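You operate a simulated robot arm through the tools that you are given. There is no shell and no other tool.

You run a simulated robot arm. Do the job below in one go: nothing can be reset, and whatever is moved stays where it is left.

## Task
Tack the short tube to the turning plate on both sides.
Fine: dotted side first, torch parked while you turn the plate half round by its knob; the tube is over 60 C after; welder, gas and extractor may stay on as found. Set down upright: short tube.

Only the result counts: the job must be done as asked and must still hold three seconds after the hand-in. Knocking over, shifting, dropping, spilling or breaking anything else fails it.

## Robot
A 6-joint arm with a two-finger parallel gripper, fixed in place. Base frame: the origin is at the foot of the arm, x ahead of it, y to its left, z up; the work surface is at about z = 850. Units: mm, rad, N and s.
With the tool pointing down near the work surface it reaches from about 260 to 680 mm from the base axis. Its first joint turns from -1.152 to 1.152 rad. Payload 2.9 kg.
The TCP is the grasp point between the finger pads, 30 mm short of the fingertips. In the tool frame z runs along the fingers and y along their closing line. Largest opening 110 mm; finger width 20, thickness 10; the body of the gripper, 48 by 112 mm, starts 55 mm behind the TCP.
Orientation is that of the tool frame in the base frame, as a unit quaternion [x, y, z, w]. With the fingers straight down and closing along the base's y, the tool's x points along the base's -x, its y along +y and its z along -z.

## Interface
- The arm moves only by the tool arm_command. Its argument "commands" is a list of rows, each a list of 7 numbers: the shift along the tool's x, y, z in units of 300 mm (1.0 is 300 mm), then the turn, a rotation vector about the tool's x, y, z in units of 180 degrees (1.0 is 180 degrees), then the closure in counts, from 0 (fully open) to 255 (shut). In form: [[tx, ty, tz, wx, wy, wz, grip], ...]. A call has 1 to 20 rows; each row is the pose to reach, as a shift and turn from the pose commanded when the call began, along the tool's axes at that moment. A call with a number of a shift or a turn outside -1 to 1 is refused whole. A row lasts 0.2 s, in which the tool goes at most 50 mm and 0.15 rad; a call with a longer step from one row to the next is refused whole, and so is a gripper value outside its range. Where a pose cannot be reached the arm comes as near as it can. A force on the tool above 40 N (or 10 N above the force at the start of the call, whichever is more), or a blocked arm, ends the call early, and 0.2 s more pass. Each finger travels about 108 mm/s and halts on what it meets, pressing with about 32 N; the grip force reading is that of the motor and also rises with nothing between the fingers. The clock runs only during rows and for 0.2 s after the last one: add rows that repeat a pose to give the fingers time. The reply holds the time, the measured pose of the TCP, the force on the tool along the base axes, the opening and the grip force, in the units named above and with some noise, with the torque about the TCP (base axes, N m) and any sound that the robot's microphone picked up, and new pictures: "show" is both (left out), scene, wrist or none.
- Cameras (640 x 400 px; columns grow to the right, rows downward): "scene" is fixed at [87.9, 468.5, 1368]; the picture's right is [-0.51, -0.86, 0.00], its down [-0.66, 0.40, -0.63] and it looks along [0.55, -0.32, -0.77] (base axes); focal length 214 px, centre (320, 200). "wrist" rides on the gripper at [72, 17, -103] in the tool frame; the picture's right is [-0.23, 0.97, 0.00], its down [-0.76, -0.18, -0.62] and it looks along [-0.61, -0.14, 0.78] (tool axes); focal length 222 px, centre (320, 200). There is no depth. A picture from a camera that has moved, and an enlarged one, comes with that camera's place and axes in the base frame and with its lens. The place of the scene camera against the robot may be out by one fixed shift of up to 12 mm in any direction.
- inspect(camera, box): a new picture of the part [left, top, right, bottom] of that camera's present view, enlarged. No time passes.
- close_job(): hands the job in; it is judged then, once.

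Places have to be worked out from the pictures, the camera data and where the tool is seen. Open the gripper and draw the arm clear of the work before you hand the job in, unless the task says otherwise.

The tools are called after "Call:" by a JSON object that holds its "method" and its "body". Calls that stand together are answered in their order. arm_command: Moves the arm, as the interface text tells. Its arguments: {"type":"object","properties":{"commands":{"type":"array","items":{"type":"array","items":{"type":"number"}}},"show":{"type":"string","enum":["both","scene","wrist","none"]}},"required":["commands"]} The other tools are called the same way: inspect (camera, box) takes an enlarged picture of a part of a camera's view; close_job () hands the job in.

At the start:

```text
clock: 0.0
tcp_pos: [364.5, 3.8, 1155.2]
tcp_rot: [0.001, 1.0, -0.001, 0.0]
contact_force: [0.6, -0.1, -0.3]
wrist_torque: [-0.01, 0.01, 0.01]
grip_width: 110.1
grasp_force: 0.1
```

scene: 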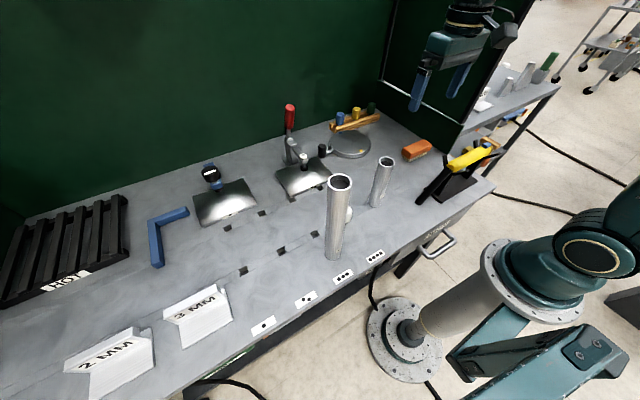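
wrist: 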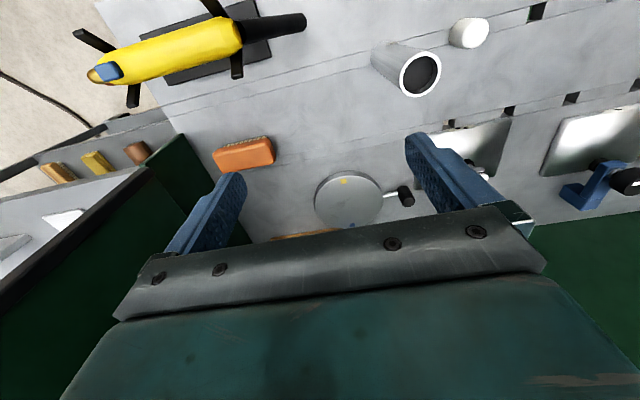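

I start by looking closely at the scene: the plate, tubes, torch and the labels need a closer look before I move anything.

Call:
{"method": "inspect", "body": {"camera": "scene", "box": [260, 90, 420, 190]}}

Call:
{"method": "inspect", "body": {"camera": "scene", "box": [300, 130, 500, 270]}}

Call:
{"method": "inspect", "body": {"camera": "wrist", "box": [60, 0, 320, 180]}}

Call:
{"method": "inspect", "body": {"camera": "wrist", "box": [280, 120, 480, 245]}}

Call:
{"method": "inspect", "body": {"camera": "scene", "box": [180, 220, 420, 370]}}

```text
4.00 times, centred on (340, 140) of scene
camera zoom: at [87.9, 468.5, 1368.0], right [-0.51, -0.86, 0.0], down [-0.66, 0.4, -0.63], along [0.55, -0.32, -0.77], focal length 858 px, centre (240, 440)
```

zoom: 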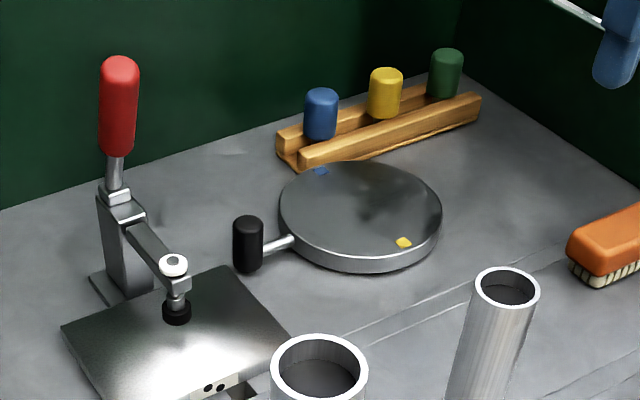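

```text
2.86 times, centred on (400, 200) of scene
camera zoom: at [87.9, 468.5, 1368.0], right [-0.51, -0.86, 0.0], down [-0.66, 0.4, -0.63], along [0.55, -0.32, -0.77], focal length 613 px, centre (91, 200)
```

zoom: 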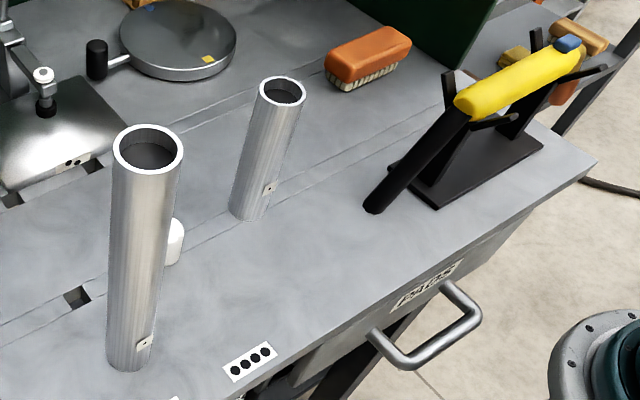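

```text
2.22 times, centred on (190, 90) of wrist
camera zoom: at [290.8, 21.6, 1259.4], right [0.23, 0.97, 0.0], down [0.76, -0.18, 0.62], along [0.61, -0.14, -0.78], focal length 494 px, centre (609, 444)
```

zoom: 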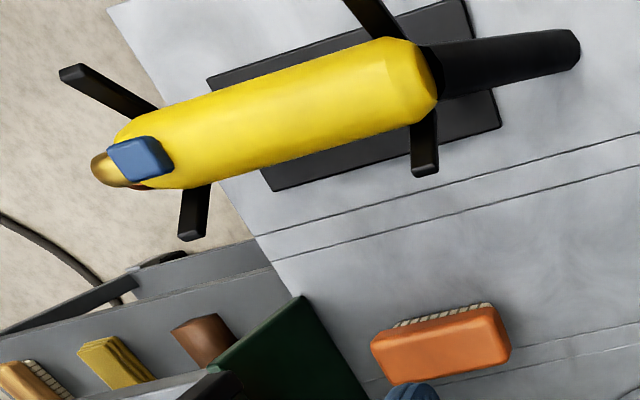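

```text
3.20 times, centred on (380, 182) of wrist
camera zoom: at [290.8, 21.6, 1259.4], right [0.23, 0.97, 0.0], down [0.76, -0.18, 0.62], along [0.61, -0.14, -0.78], focal length 711 px, centre (128, 256)
```

zoom: 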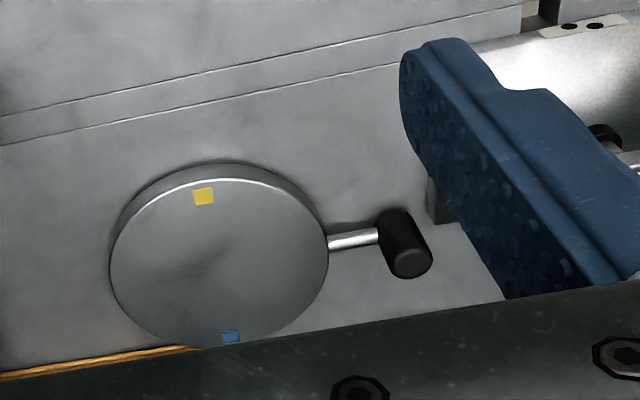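

```text
2.67 times, centred on (300, 295) of scene
camera zoom: at [87.9, 468.5, 1368.0], right [-0.51, -0.86, 0.0], down [-0.66, 0.4, -0.63], along [0.55, -0.32, -0.77], focal length 572 px, centre (373, -53)
```

zoom: 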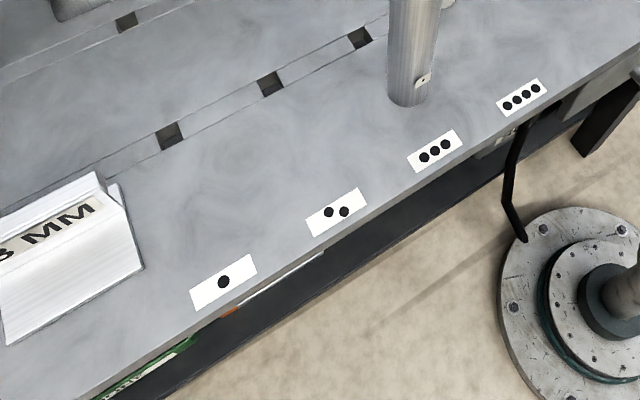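

The plate (about x 620, y 11) has a knob on its rim; the short tube stands near (358, 117) and the torch lies on a stand near (276, -116). I zoom in on the torch and the tube's dot tag from the present views.

Call:
{"method": "inspect", "body": {"camera": "scene", "box": [410, 130, 510, 215]}}

Call:
{"method": "inspect", "body": {"camera": "scene", "box": [360, 145, 410, 215]}}

Call:
{"method": "inspect", "body": {"camera": "wrist", "box": [60, 0, 180, 110]}}

Call:
{"method": "inspect", "body": {"camera": "wrist", "box": [360, 0, 520, 110]}}

Call:
{"method": "inspect", "body": {"camera": "scene", "box": [460, 40, 640, 140]}}

Call:
{"method": "inspect", "body": {"camera": "scene", "box": [170, 130, 300, 240]}}

```text
4.71 times, centred on (460, 172) of scene
camera zoom: at [87.9, 468.5, 1368.0], right [-0.51, -0.86, 0.0], down [-0.66, 0.4, -0.63], along [0.55, -0.32, -0.77], focal length 1009 px, centre (-339, 329)
```

zoom: 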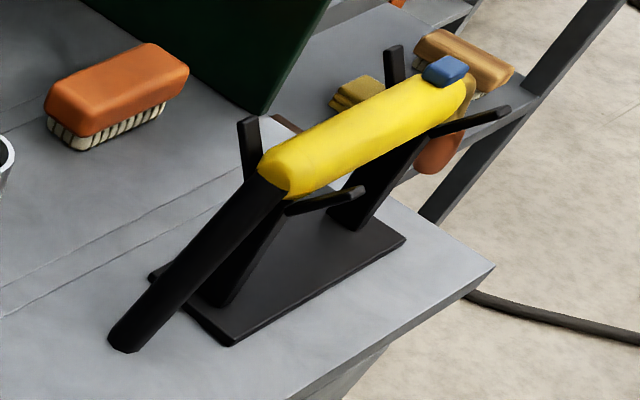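

```text
5.71 times, centred on (385, 180) of scene
camera zoom: at [87.9, 468.5, 1368.0], right [-0.51, -0.86, 0.0], down [-0.66, 0.4, -0.63], along [0.55, -0.32, -0.77], focal length 1226 px, centre (-51, 314)
```

zoom: 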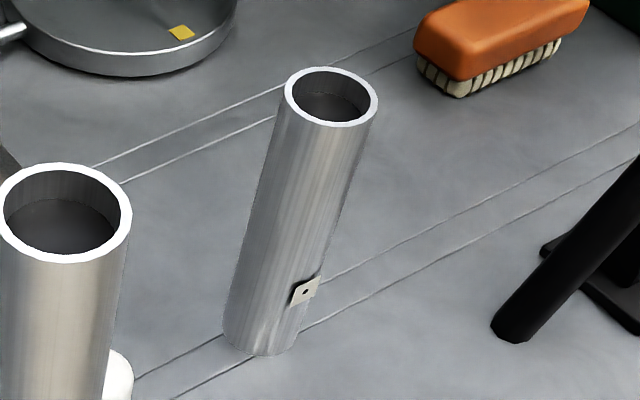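

```text
3.64 times, centred on (120, 55) of wrist
camera zoom: at [290.8, 21.6, 1259.4], right [0.23, 0.97, 0.0], down [0.76, -0.18, 0.62], along [0.61, -0.14, -0.78], focal length 808 px, centre (1047, 727)
```

zoom: 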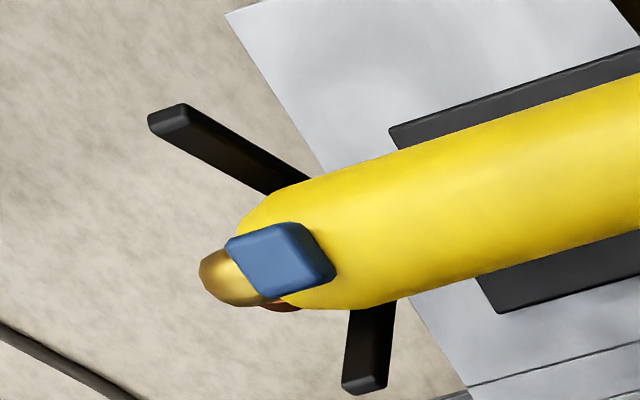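

```text
3.64 times, centred on (440, 55) of wrist
camera zoom: at [290.8, 21.6, 1259.4], right [0.23, 0.97, 0.0], down [0.76, -0.18, 0.62], along [0.61, -0.14, -0.78], focal length 808 px, centre (-116, 727)
```

zoom: 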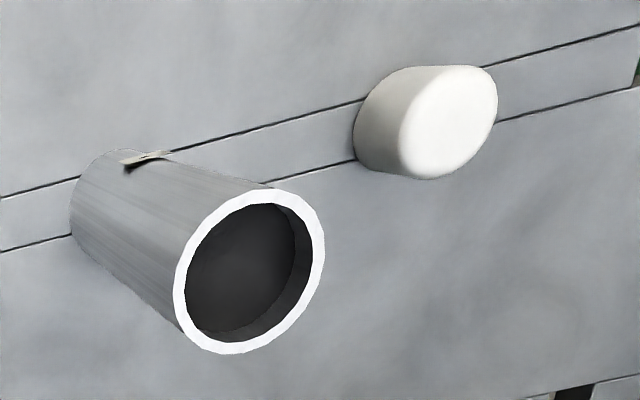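

```text
3.56 times, centred on (550, 90) of scene
camera zoom: at [87.9, 468.5, 1368.0], right [-0.51, -0.86, 0.0], down [-0.66, 0.4, -0.63], along [0.55, -0.32, -0.77], focal length 763 px, centre (-498, 591)
```

zoom: 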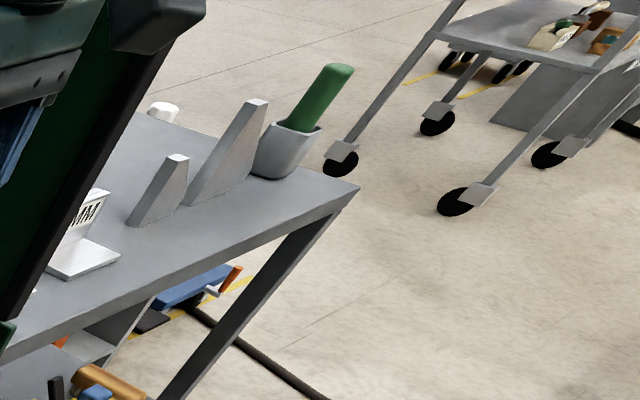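

```text
3.64 times, centred on (235, 185) of scene
camera zoom: at [87.9, 468.5, 1368.0], right [-0.51, -0.86, 0.0], down [-0.66, 0.4, -0.63], along [0.55, -0.32, -0.77], focal length 780 px, centre (629, 254)
```

zoom: 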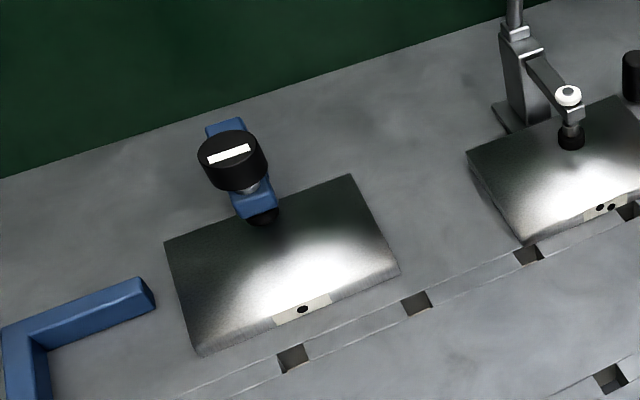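

The torch seems to be a yellow handle lying along y (about x 282, y -50 to -212, z 995) with a black neck sloping down toward +y. I move over and yaw the tool -90° so that the wrist camera looks along the torch from its blue/brass end.

Call:
{"method": "arm_command", "body": {"commands": [[0.032, -0.068, 0.01, 0, 0, -0.0455, 0], [0.065, -0.136, 0.02, 0, 0, -0.091, 0], [0.097, -0.205, 0.03, 0, 0, -0.136, 0], [0.13, -0.273, 0.041, 0, 0, -0.182, 0], [0.162, -0.341, 0.051, 0, 0, -0.227, 0], [0.195, -0.409, 0.062, 0, 0, -0.273, 0], [0.227, -0.477, 0.072, 0, 0, -0.318, 0], [0.26, -0.545, 0.082, 0, 0, -0.364, 0], [0.292, -0.614, 0.093, 0, 0, -0.409, 0], [0.325, -0.682, 0.103, 0, 0, -0.4545, 0], [0.357, -0.75, 0.113, 0, 0, -0.5, 0], [0.357, -0.75, 0.113, 0, 0, -0.5, 0]]}}

```text
clock: 2.6
tcp_pos: [257.4, -222.7, 1120.8]
tcp_rot: [0.708, -0.706, 0.0, 0.0]
contact_force: [0.3, 0.6, 0.8]
wrist_torque: [0.0, -0.04, 0.0]
grip_width: 109.9
grasp_force: 0.0
camera wrist: at [239.1, -293.9, 1225.3], right [-0.97, 0.23, 0.0], down [0.18, 0.76, 0.62], along [0.14, 0.61, -0.78], focal length 222 px, centre (320, 200)
```

scene: 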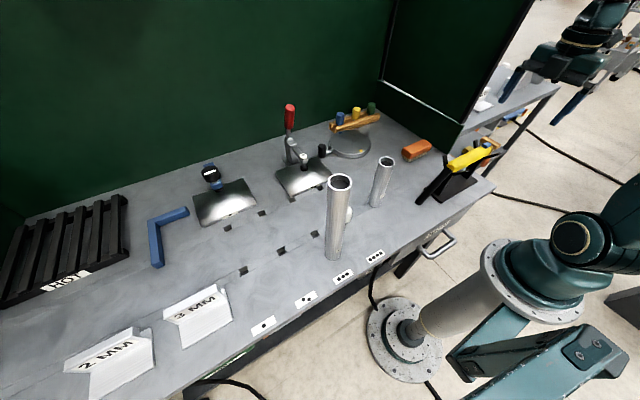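
wrist: 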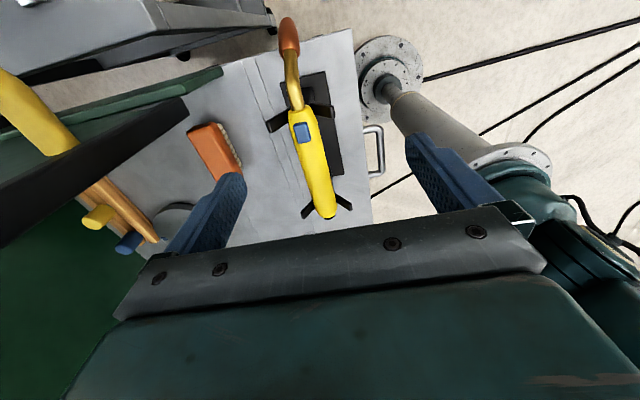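

The view from the other side shows a brass gooseneck with a copper nozzle at the torch's -y end, and a blue trigger on top; the black part at +y is the cable boot. I zoom in on it.

Call:
{"method": "inspect", "body": {"camera": "wrist", "box": [240, 0, 370, 120]}}

Call:
{"method": "inspect", "body": {"camera": "wrist", "box": [250, 90, 370, 230]}}

Call:
{"method": "inspect", "body": {"camera": "wrist", "box": [0, 60, 260, 260]}}

Call:
{"method": "inspect", "body": {"camera": "scene", "box": [410, 130, 510, 215]}}

```text
3.33 times, centred on (305, 60) of wrist
camera zoom: at [239.1, -293.9, 1225.3], right [-0.97, 0.23, 0.0], down [0.18, 0.76, 0.62], along [0.14, 0.61, -0.78], focal length 740 px, centre (370, 667)
```

zoom: 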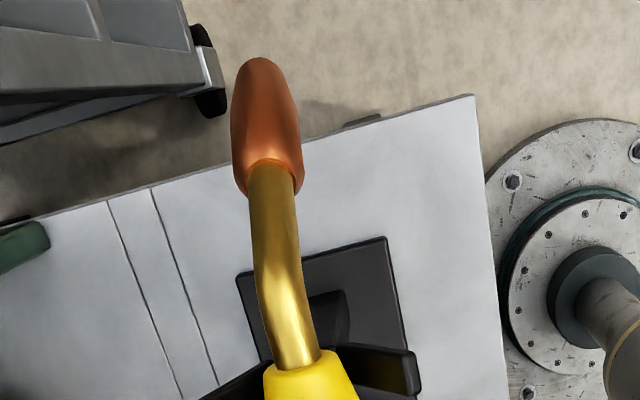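

```text
2.86 times, centred on (310, 160) of wrist
camera zoom: at [239.1, -293.9, 1225.3], right [-0.97, 0.23, 0.0], down [0.18, 0.76, 0.62], along [0.14, 0.61, -0.78], focal length 635 px, centre (349, 314)
```

zoom: 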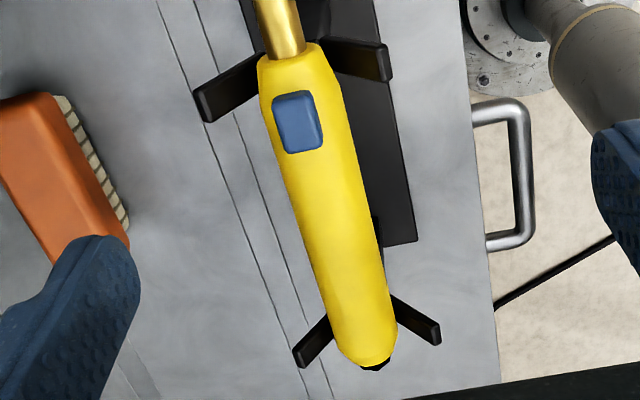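

```text
2.00 times, centred on (130, 160) of wrist
camera zoom: at [239.1, -293.9, 1225.3], right [-0.97, 0.23, 0.0], down [0.18, 0.76, 0.62], along [0.14, 0.61, -0.78], focal length 444 px, centre (700, 280)
```

zoom: 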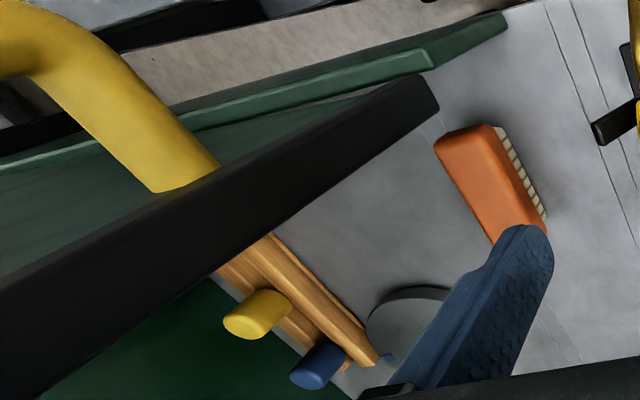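

```text
4.71 times, centred on (460, 172) of scene
camera zoom: at [87.9, 468.5, 1368.0], right [-0.51, -0.86, 0.0], down [-0.66, 0.4, -0.63], along [0.55, -0.32, -0.77], focal length 1009 px, centre (-339, 329)
```

zoom: 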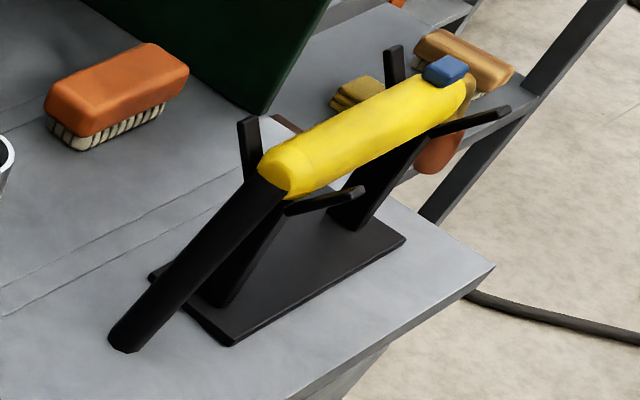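

Triangulating, the trigger sits near (279, -205, 989) on top of the handle with the gooseneck going down toward -y. I move the camera a little closer to study the trigger and nozzle.

Call:
{"method": "arm_command", "body": {"commands": [[0.075, -0.015, 0.1, 0, 0, 0, 0], [0.15, -0.03, 0.2, 0, 0, 0, 0], [0.15, -0.03, 0.2, 0, 0, 0, 0]], "show": "wrist"}}

Call:
{"method": "inspect", "body": {"camera": "wrist", "box": [230, 0, 400, 200]}}

```text
clock: 3.4
tcp_pos: [267.6, -265.8, 1057.9]
tcp_rot: [0.708, -0.707, 0.001, 0.0]
contact_force: [-0.3, -0.6, 0.0]
wrist_torque: [-0.01, 0.0, 0.05]
grip_width: 110.0
grasp_force: 0.1
camera wrist: at [249.7, -338.0, 1162.7], right [-0.97, 0.23, 0.0], down [0.18, 0.76, 0.62], along [0.14, 0.61, -0.78], focal length 222 px, centre (320, 200)
```

wrist: 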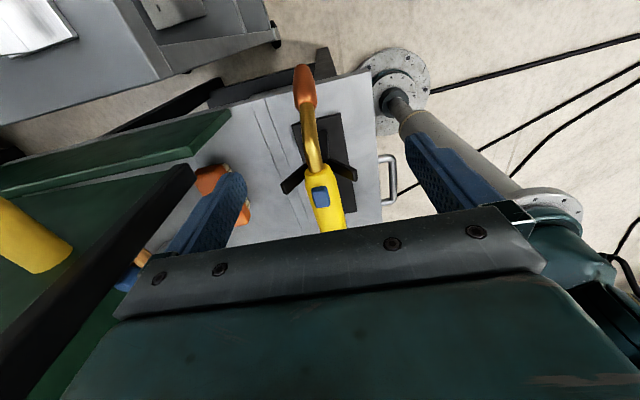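

```text
2.00 times, centred on (315, 100) of wrist
camera zoom: at [249.7, -338.0, 1162.7], right [-0.97, 0.23, 0.0], down [0.18, 0.76, 0.62], along [0.14, 0.61, -0.78], focal length 444 px, centre (330, 400)
```

zoom: 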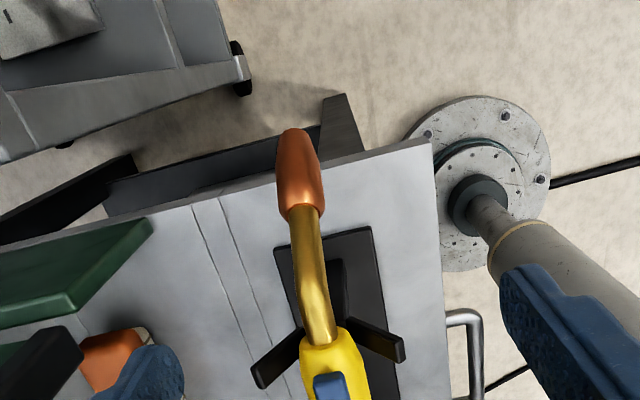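

I zoom further on the trigger and the neck to get their geometry.

Call:
{"method": "inspect", "body": {"camera": "wrist", "box": [285, 155, 365, 235]}}

Call:
{"method": "inspect", "body": {"camera": "wrist", "box": [270, 50, 370, 180]}}

```text
5.00 times, centred on (325, 195) of wrist
camera zoom: at [249.7, -338.0, 1162.7], right [-0.97, 0.23, 0.0], down [0.18, 0.76, 0.62], along [0.14, 0.61, -0.78], focal length 1111 px, centre (295, 225)
```

zoom: 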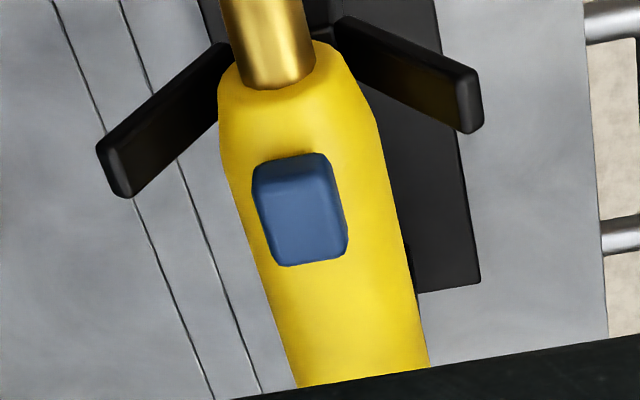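

```text
3.08 times, centred on (320, 115) of wrist
camera zoom: at [249.7, -338.0, 1162.7], right [-0.97, 0.23, 0.0], down [0.18, 0.76, 0.62], along [0.14, 0.61, -0.78], focal length 684 px, centre (320, 462)
```

zoom: 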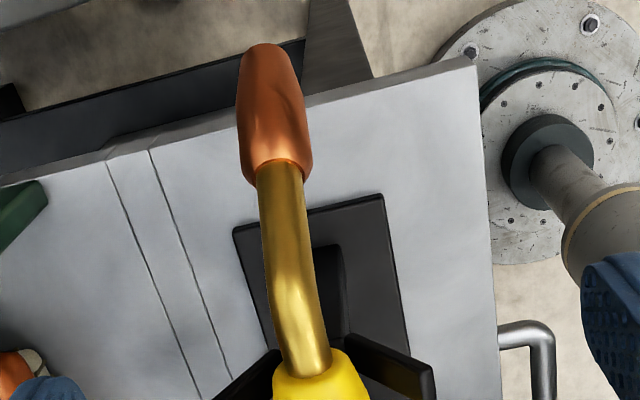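

The nozzle tip is near (277, -305, 877), about 95 mm under and 45° down from the handle line, so with the handle level it fits a fillet well. Next I raise, yaw back to the standard pose and go to look at the short tube and plate.

Call:
{"method": "arm_command", "body": {"commands": [[0, 0, -0.12, 0, 0, 0, 0], [0, 0, -0.24, 0, 0, 0, 0], [-0.08, -0.01, -0.24, 0, 0, 0.0455, 0], [-0.161, -0.02, -0.24, 0, 0, 0.091, 0], [-0.242, -0.03, -0.24, 0, 0, 0.136, 0], [-0.322, -0.04, -0.24, 0, 0, 0.182, 0], [-0.403, -0.05, -0.24, 0, 0, 0.227, 0], [-0.483, -0.06, -0.24, 0, 0, 0.273, 0], [-0.564, -0.07, -0.24, 0, 0, 0.318, 0], [-0.644, -0.08, -0.24, 0, 0, 0.364, 0], [-0.725, -0.09, -0.24, 0, 0, 0.409, 0], [-0.805, -0.1, -0.24, 0, 0, 0.4545, 0], [-0.886, -0.108, -0.24, 0, 0, 0.5, 0], [-0.886, -0.108, -0.24, 0, 0, 0.5, 0]], "show": "wrist"}}

```text
clock: 6.4
tcp_pos: [297.3, 3.1, 1133.9]
tcp_rot: [0.001, 1.0, 0.0, 0.0]
contact_force: [-0.4, 0.6, 0.4]
wrist_torque: [-0.02, 0.0, -0.02]
grip_width: 109.8
grasp_force: 0.1
camera wrist: at [223.9, 20.2, 1236.9], right [0.23, 0.97, 0.0], down [0.76, -0.18, 0.62], along [0.61, -0.14, -0.78], focal length 222 px, centre (320, 200)
```

wrist: 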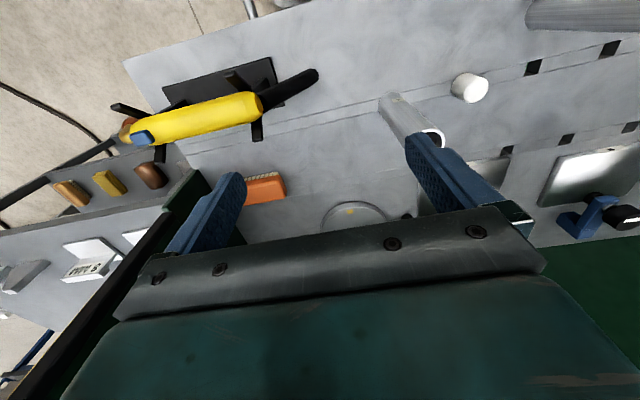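

Now I shift sideways to look along at the short tube with the standard orientation.

Call:
{"method": "arm_command", "body": {"commands": [[0.035, 0.114, 0.024, 0, 0, 0, 0], [0.07, 0.228, 0.048, 0, 0, 0, 0], [0.105, 0.342, 0.072, 0, 0, 0, 0], [0.14, 0.457, 0.097, 0, 0, 0, 0], [0.14, 0.457, 0.097, 0, 0, 0, 0]], "show": "wrist"}}

Call:
{"method": "inspect", "body": {"camera": "wrist", "box": [260, 100, 400, 220]}}

```text
clock: 7.6
tcp_pos: [254.3, 136.6, 1104.5]
tcp_rot: [0.0, 1.0, 0.0, 0.0]
contact_force: [-0.1, 0.1, 0.9]
wrist_torque: [-0.02, -0.03, -0.01]
grip_width: 110.0
grasp_force: 0.0
camera wrist: at [181.2, 154.3, 1208.2], right [0.23, 0.97, 0.0], down [0.76, -0.18, 0.62], along [0.61, -0.14, -0.78], focal length 222 px, centre (320, 200)
```

wrist: 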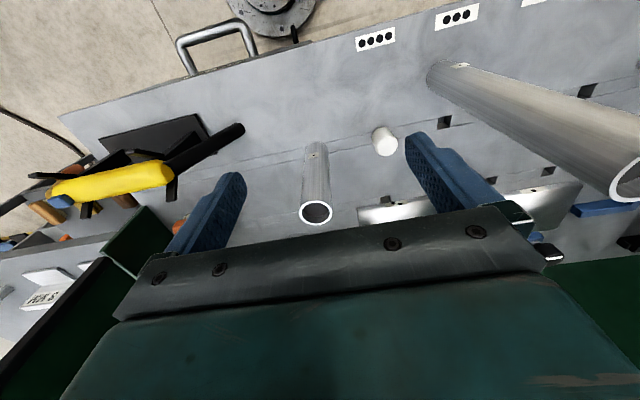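

```text
3.33 times, centred on (330, 160) of wrist
camera zoom: at [181.2, 154.3, 1208.2], right [0.23, 0.97, 0.0], down [0.76, -0.18, 0.62], along [0.61, -0.14, -0.78], focal length 740 px, centre (287, 333)
```

zoom: 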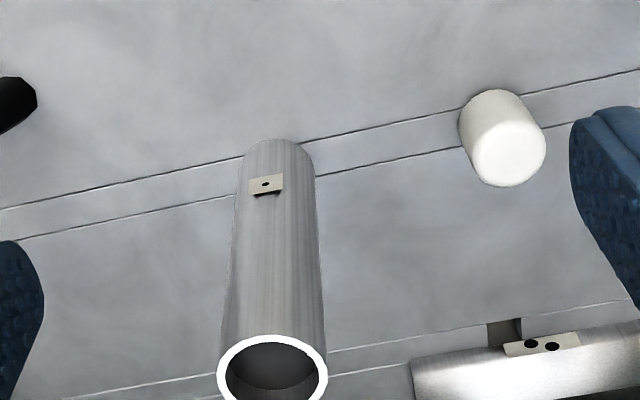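

The dot tag faces the robot (-x side); I put the tube axis at about (357, 107.5), outer diameter ≈ 41, top near z 1010. I move above it and check with pictures before descending.

Call:
{"method": "arm_command", "body": {"commands": [[-0.114, -0.032, 0.022, 0, 0, 0, 0], [-0.228, -0.065, 0.044, 0, 0, 0, 0], [-0.342, -0.097, 0.067, 0, 0, 0, 0], [-0.342, -0.097, 0.067, 0, 0, 0, 0]]}}

Call:
{"method": "inspect", "body": {"camera": "scene", "box": [330, 90, 450, 220]}}

Call:
{"method": "inspect", "body": {"camera": "wrist", "box": [230, 80, 430, 220]}}

```text
clock: 8.6
tcp_pos: [359.7, 108.6, 1083.1]
tcp_rot: [0.0, 1.0, 0.0, 0.0]
contact_force: [-0.8, -0.7, 0.0]
wrist_torque: [-0.01, -0.01, -0.01]
grip_width: 110.0
grasp_force: 0.1
camera wrist: at [287.1, 126.2, 1187.4], right [0.23, 0.97, 0.0], down [0.76, -0.18, 0.62], along [0.61, -0.14, -0.78], focal length 222 px, centre (320, 200)
```

scene: 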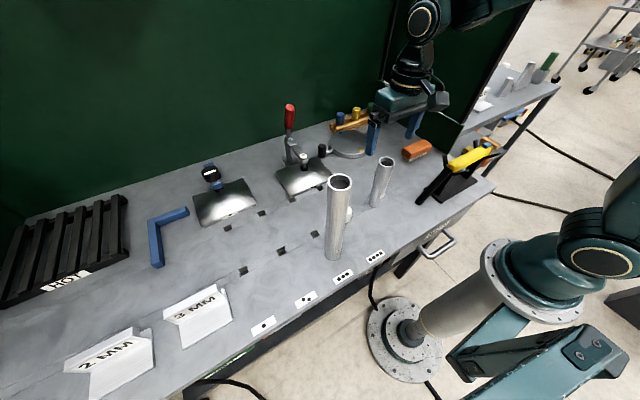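
wrist: 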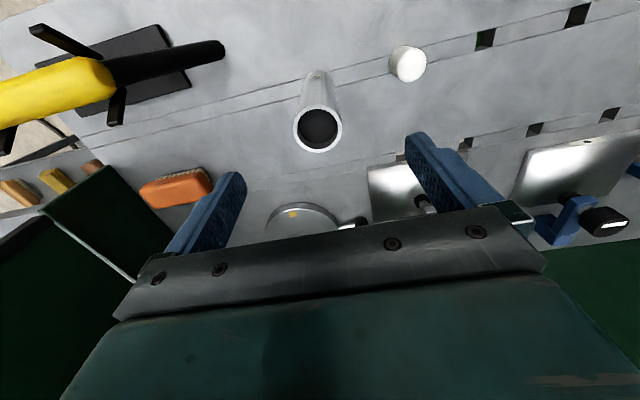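

```text
3.08 times, centred on (390, 155) of scene
camera zoom: at [87.9, 468.5, 1368.0], right [-0.51, -0.86, 0.0], down [-0.66, 0.4, -0.63], along [0.55, -0.32, -0.77], focal length 660 px, centre (105, 338)
```

zoom: 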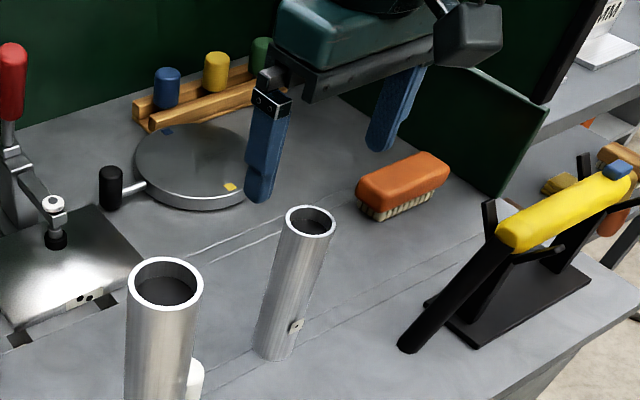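

```text
2.86 times, centred on (330, 150) of wrist
camera zoom: at [287.1, 126.2, 1187.4], right [0.23, 0.97, 0.0], down [0.76, -0.18, 0.62], along [0.61, -0.14, -0.78], focal length 635 px, centre (291, 343)
```

zoom: 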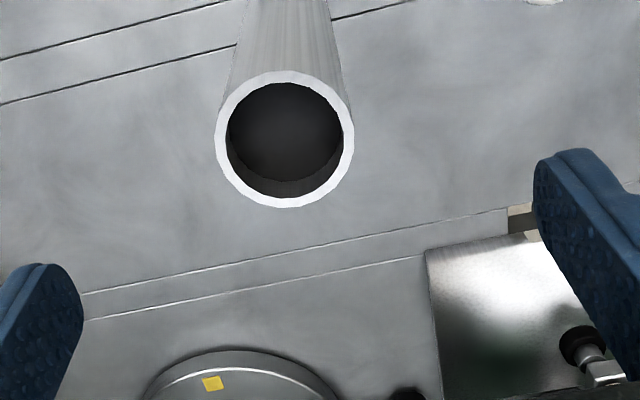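

The tube top centre triangulates to about (354, 109.5, 1010), so the tube is 40 mm across and ~160 mm tall. I shift 5 mm back and descend to where the fingertips just pass the rim, then look again.

Call:
{"method": "arm_command", "body": {"commands": [[0.017, 0.003, 0.06, 0, 0, 0, 0], [0.017, 0.003, 0.12, 0, 0, 0, 0], [0.017, 0.003, 0.177, 0, 0, 0, 0], [0.017, 0.003, 0.177, 0, 0, 0, 0]]}}

Call:
{"method": "inspect", "body": {"camera": "scene", "box": [340, 120, 440, 220]}}

Call:
{"method": "inspect", "body": {"camera": "wrist", "box": [200, 80, 440, 230]}}

```text
clock: 9.6
tcp_pos: [355.1, 107.8, 1031.8]
tcp_rot: [0.001, 1.0, 0.001, 0.0]
contact_force: [0.2, 0.5, 0.3]
wrist_torque: [0.01, 0.07, 0.03]
grip_width: 110.2
grasp_force: 0.1
camera wrist: at [281.5, 125.3, 1135.9], right [0.23, 0.97, 0.0], down [0.76, -0.18, 0.62], along [0.61, -0.14, -0.78], focal length 222 px, centre (320, 200)
```

scene: 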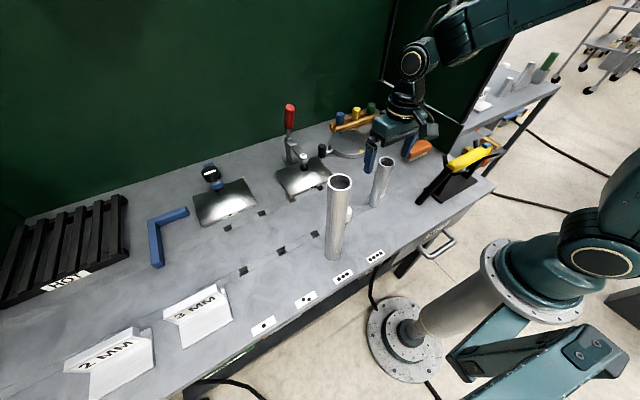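
wrist: 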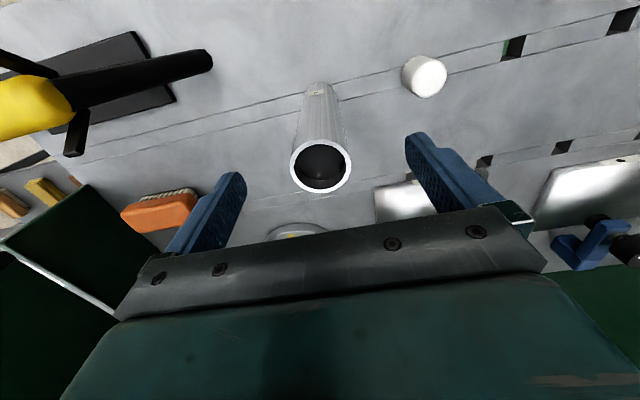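

```text
4.00 times, centred on (390, 170) of scene
camera zoom: at [87.9, 468.5, 1368.0], right [-0.51, -0.86, 0.0], down [-0.66, 0.4, -0.63], along [0.55, -0.32, -0.77], focal length 858 px, centre (40, 320)
```

zoom: 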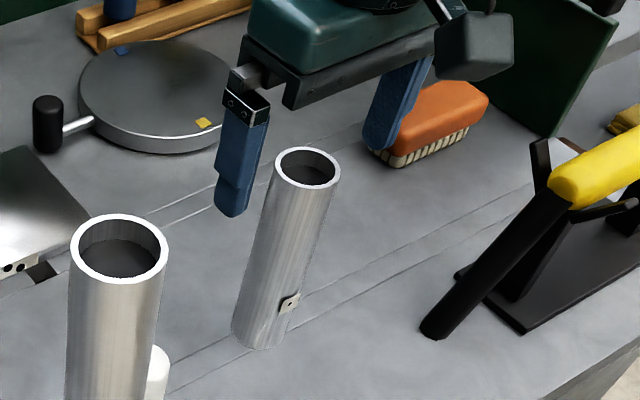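

```text
2.67 times, centred on (320, 155) of wrist
camera zoom: at [281.5, 125.3, 1135.9], right [0.23, 0.97, 0.0], down [0.76, -0.18, 0.62], along [0.61, -0.14, -0.78], focal length 592 px, centre (320, 320)
```

zoom: 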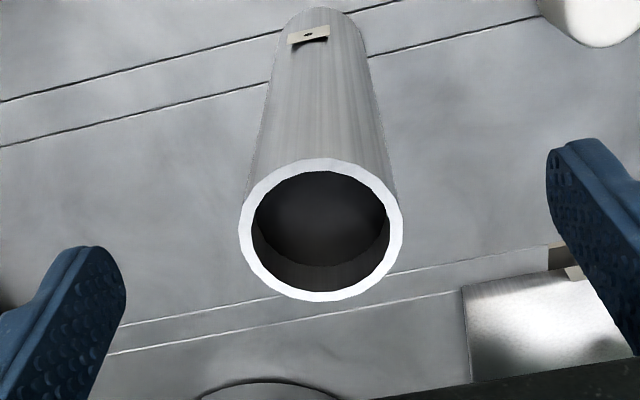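

The tube's top is centred between the fingers and the tag faces straight to -x. I descend to TCP z ≈ 975 (palm stays ~20 mm above the rim) and close on the tube.

Call:
{"method": "arm_command", "body": {"commands": [[0.006, 0.002, 0.06, 0, 0, 0, 0], [0.006, 0.002, 0.12, 0, 0, 0, 0], [0.006, 0.002, 0.187, 0, 0, 0, 0], [0.006, 0.002, 0.187, 0, 0, 0, 0], [0.006, 0.002, 0.187, 0, 0, 0, 120], [0.006, 0.002, 0.187, 0, 0, 0, 180], [0.006, 0.002, 0.187, 0, 0, 0, 255], [0.006, 0.002, 0.187, 0, 0, 0, 255], [0.006, 0.002, 0.187, 0, 0, 0, 255]]}}

Call:
{"method": "inspect", "body": {"camera": "scene", "box": [340, 120, 440, 220]}}

Call:
{"method": "inspect", "body": {"camera": "wrist", "box": [200, 80, 440, 230]}}

```text
clock: 11.6
tcp_pos: [350.6, 107.8, 975.7]
tcp_rot: [0.001, 1.0, -0.001, 0.0]
contact_force: [-0.8, -0.9, 0.2]
wrist_torque: [0.0, 0.01, 0.01]
grip_width: 38.8
grasp_force: 32.2
camera wrist: at [277.9, 125.2, 1080.1], right [0.23, 0.97, 0.0], down [0.76, -0.18, 0.62], along [0.61, -0.14, -0.78], focal length 222 px, centre (320, 200)
```

scene: 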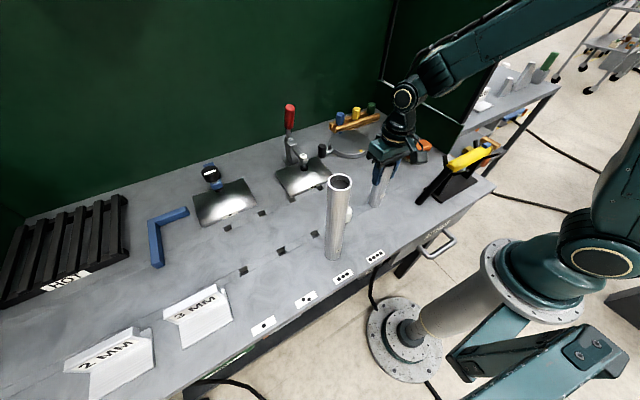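
wrist: 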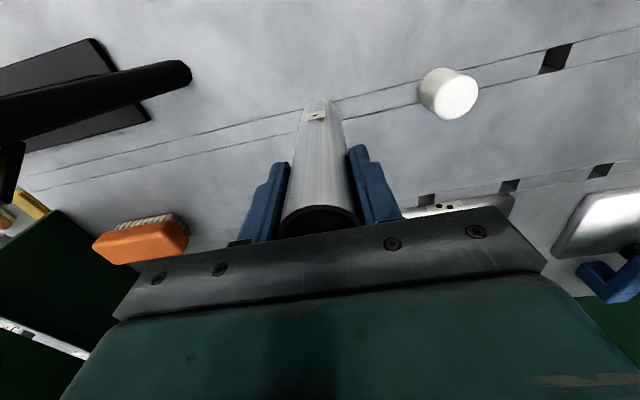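

```text
4.00 times, centred on (390, 170) of scene
camera zoom: at [87.9, 468.6, 1368.0], right [-0.51, -0.86, 0.0], down [-0.66, 0.4, -0.63], along [0.55, -0.32, -0.77], focal length 858 px, centre (40, 320)
```

zoom: 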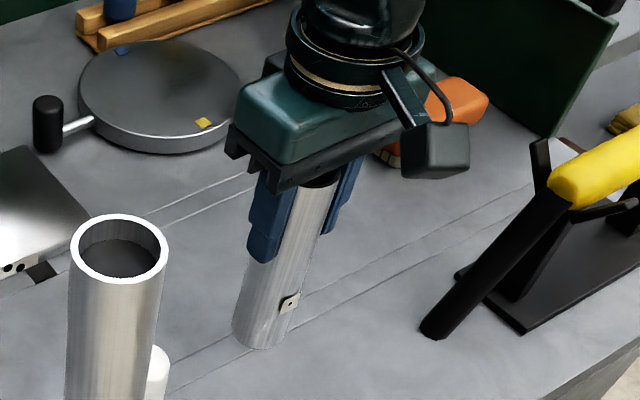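

```text
2.67 times, centred on (320, 155) of wrist
camera zoom: at [277.9, 125.2, 1080.1], right [0.23, 0.97, 0.0], down [0.76, -0.18, 0.62], along [0.61, -0.14, -0.78], focal length 592 px, centre (320, 320)
```

zoom: 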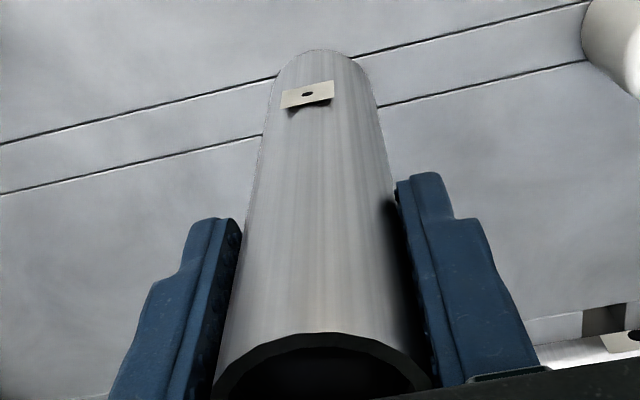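

The tube is held (38.8 mm, 32 N). I lift it 80 mm straight up and check the hold before carrying it over.

Call:
{"method": "arm_command", "body": {"commands": [[0, 0, -0.04, 0, 0, 0, 255], [0, 0, -0.12, 0, 0, 0, 255], [0, 0, -0.2, 0, 0, 0, 255], [0, 0, -0.267, 0, 0, 0, 255], [0, 0, -0.267, 0, 0, 0, 255]]}}

```text
clock: 12.8
tcp_pos: [352.5, 110.3, 1054.2]
tcp_rot: [0.0, 1.0, 0.0, 0.0]
contact_force: [0.2, 0.9, -0.5]
wrist_torque: [0.0, 0.03, 0.0]
grip_width: 39.0
grasp_force: 31.7
camera wrist: at [279.3, 126.8, 1158.6], right [0.23, 0.97, 0.0], down [0.76, -0.18, 0.62], along [0.61, -0.14, -0.78], focal length 222 px, centre (320, 200)
```

scene: 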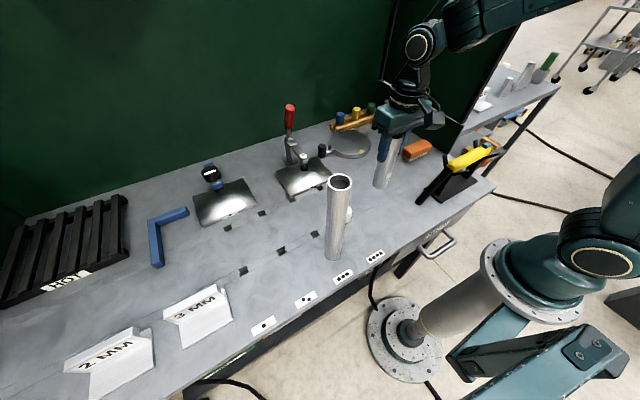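
wrist: 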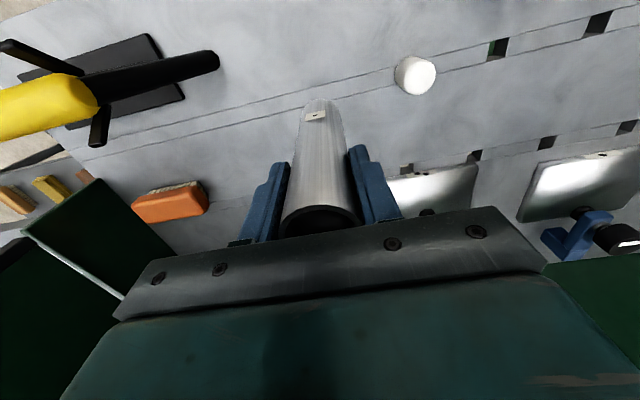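

The tube is lifted firmly and upright. I carry it over the plate (centre estimated near (619, 12), top z ≈ 873), staying about 55 mm above.

Call:
{"method": "arm_command", "body": {"commands": [[-0.04, -0.015, 0, 0, 0, 0, 255], [-0.13, -0.048, 0, 0, 0, 0, 255], [-0.24, -0.088, 0, 0, 0, 0, 255], [-0.36, -0.132, 0, 0, 0, 0, 255], [-0.48, -0.176, 0, 0, 0, 0, 255], [-0.6, -0.22, 0, 0, 0, 0, 255], [-0.71, -0.26, 0, 0, 0, 0, 255], [-0.81, -0.296, 0, 0, 0, 0, 255], [-0.87, -0.318, 0, 0, 0, 0, 255], [-0.887, -0.324, 0, 0, 0, 0, 255], [-0.887, -0.324, 0, 0, 0, 0, 255]]}}

Call:
{"method": "inspect", "body": {"camera": "scene", "box": [290, 80, 430, 180]}}

Call:
{"method": "inspect", "body": {"camera": "wrist", "box": [200, 50, 440, 230]}}

```text
clock: 15.2
tcp_pos: [619.8, 12.6, 1054.7]
tcp_rot: [0.001, 1.0, 0.0, 0.0]
contact_force: [0.9, -0.4, -0.8]
wrist_torque: [0.0, -0.04, 0.01]
grip_width: 39.1
grasp_force: 31.7
camera wrist: at [546.1, 29.7, 1159.0], right [0.23, 0.97, 0.0], down [0.76, -0.18, 0.62], along [0.61, -0.14, -0.78], focal length 222 px, centre (320, 200)
```

scene: 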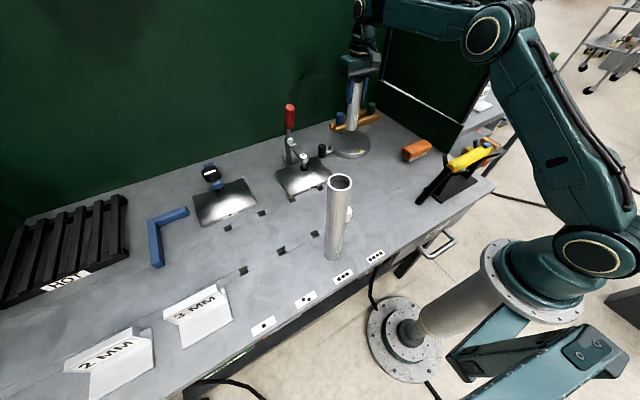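
wrist: 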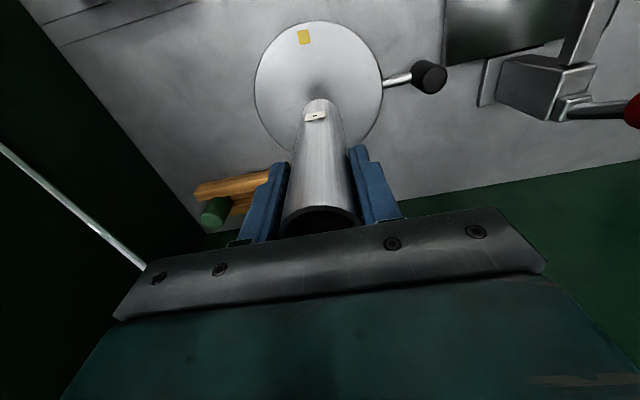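

```text
4.00 times, centred on (360, 130) of scene
camera zoom: at [87.9, 468.5, 1368.0], right [-0.51, -0.86, 0.0], down [-0.66, 0.4, -0.63], along [0.55, -0.32, -0.77], focal length 858 px, centre (160, 480)
```

zoom: 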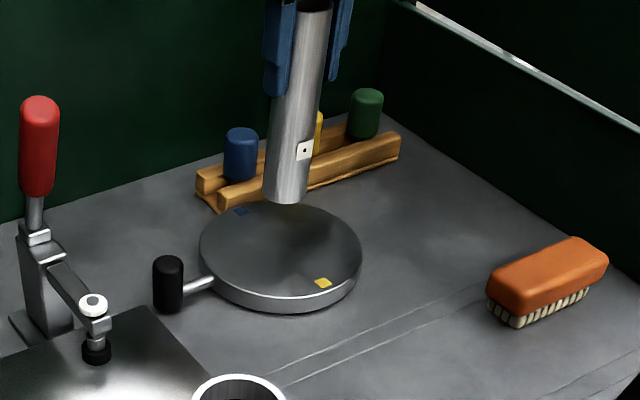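

```text
2.22 times, centred on (320, 140) of wrist
camera zoom: at [546.1, 29.7, 1159.0], right [0.23, 0.97, 0.0], down [0.76, -0.18, 0.62], along [0.61, -0.14, -0.78], focal length 494 px, centre (320, 333)
```

zoom: 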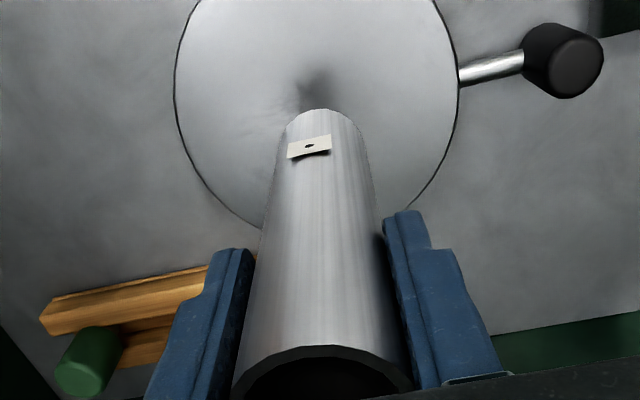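

The wrist view shows the whole plate. I zoom to fit its rim and find the centre accurately, and zoom on the scene view of the plate as well.

Call:
{"method": "inspect", "body": {"camera": "wrist", "box": [240, 10, 400, 170]}}

Call:
{"method": "inspect", "body": {"camera": "wrist", "box": [380, 50, 460, 110]}}

Call:
{"method": "inspect", "body": {"camera": "scene", "box": [320, 110, 390, 170]}}

```text
2.50 times, centred on (320, 90) of wrist
camera zoom: at [546.1, 29.7, 1159.0], right [0.23, 0.97, 0.0], down [0.76, -0.18, 0.62], along [0.61, -0.14, -0.78], focal length 555 px, centre (320, 475)
```

zoom: 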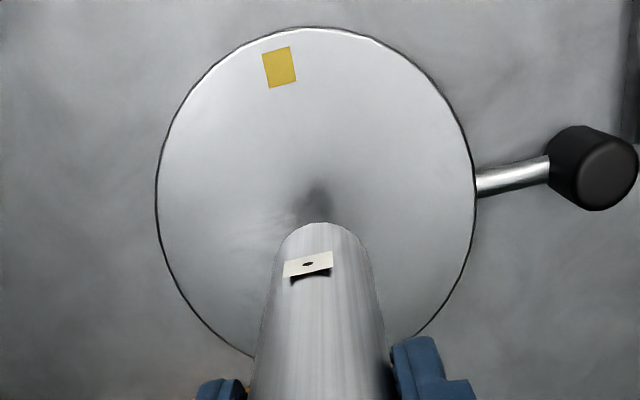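

```text
6.67 times, centred on (420, 80) of wrist
camera zoom: at [546.1, 29.7, 1159.0], right [0.23, 0.97, 0.0], down [0.76, -0.18, 0.62], along [0.61, -0.14, -0.78], focal length 1481 px, centre (-347, 1000)
```

zoom: 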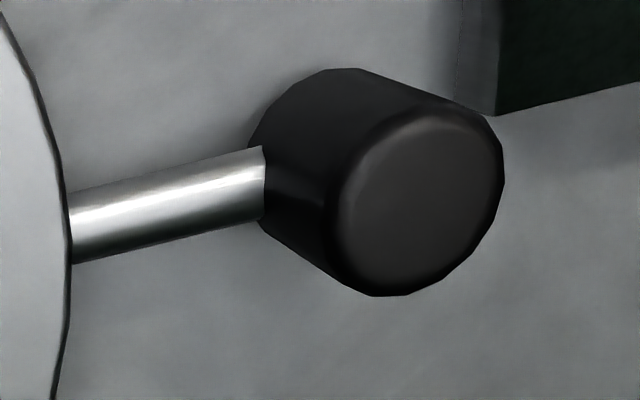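

```text
6.67 times, centred on (355, 140) of scene
camera zoom: at [87.9, 468.5, 1368.0], right [-0.51, -0.86, 0.0], down [-0.66, 0.4, -0.63], along [0.55, -0.32, -0.77], focal length 1430 px, centre (87, 600)
```

zoom: 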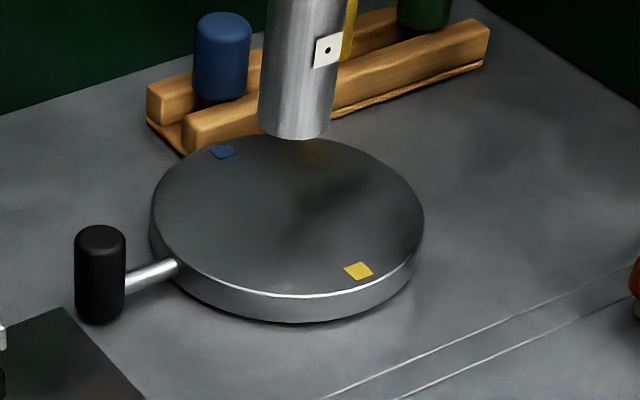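

Circle fit puts the plate centre at about (620, 10.5) and the tube axis about (2.3, -0.4) from the TCP. I cross-check with finer scene zooms of the plate rim and tube bottom.

Call:
{"method": "inspect", "body": {"camera": "scene", "box": [325, 110, 375, 160]}}

Call:
{"method": "inspect", "body": {"camera": "scene", "box": [340, 105, 370, 135]}}

Call:
{"method": "inspect", "body": {"camera": "wrist", "box": [290, 80, 360, 130]}}

```text
8.00 times, centred on (350, 135) of scene
camera zoom: at [87.9, 468.5, 1368.0], right [-0.51, -0.86, 0.0], down [-0.66, 0.4, -0.63], along [0.55, -0.32, -0.77], focal length 1716 px, centre (80, 720)
```

zoom: 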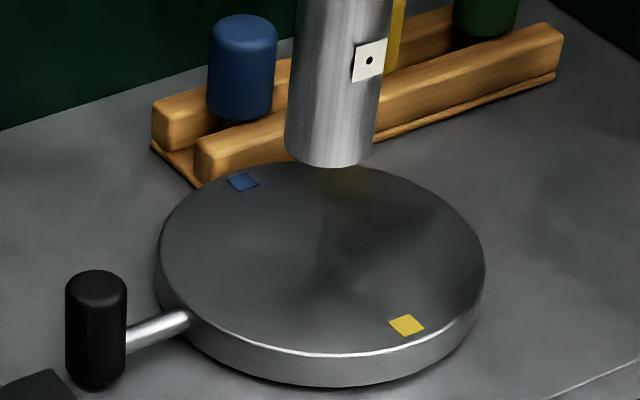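

```text
13.33 times, centred on (355, 120) of scene
camera zoom: at [87.9, 468.5, 1368.0], right [-0.51, -0.86, 0.0], down [-0.66, 0.4, -0.63], along [0.55, -0.32, -0.77], focal length 2860 px, centre (-147, 1267)
```

zoom: 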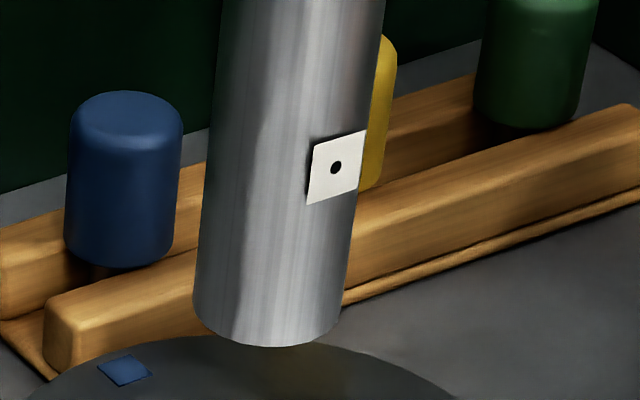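

```text
8.00 times, centred on (325, 105) of wrist
camera zoom: at [546.1, 29.7, 1159.0], right [0.23, 0.97, 0.0], down [0.76, -0.18, 0.62], along [0.61, -0.14, -0.78], focal length 1777 px, centre (280, 960)
```

zoom: 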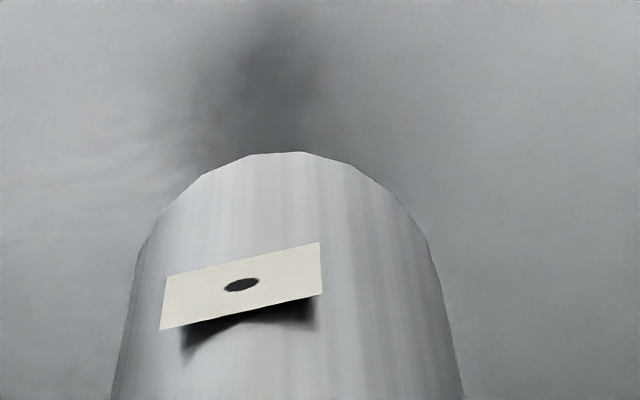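

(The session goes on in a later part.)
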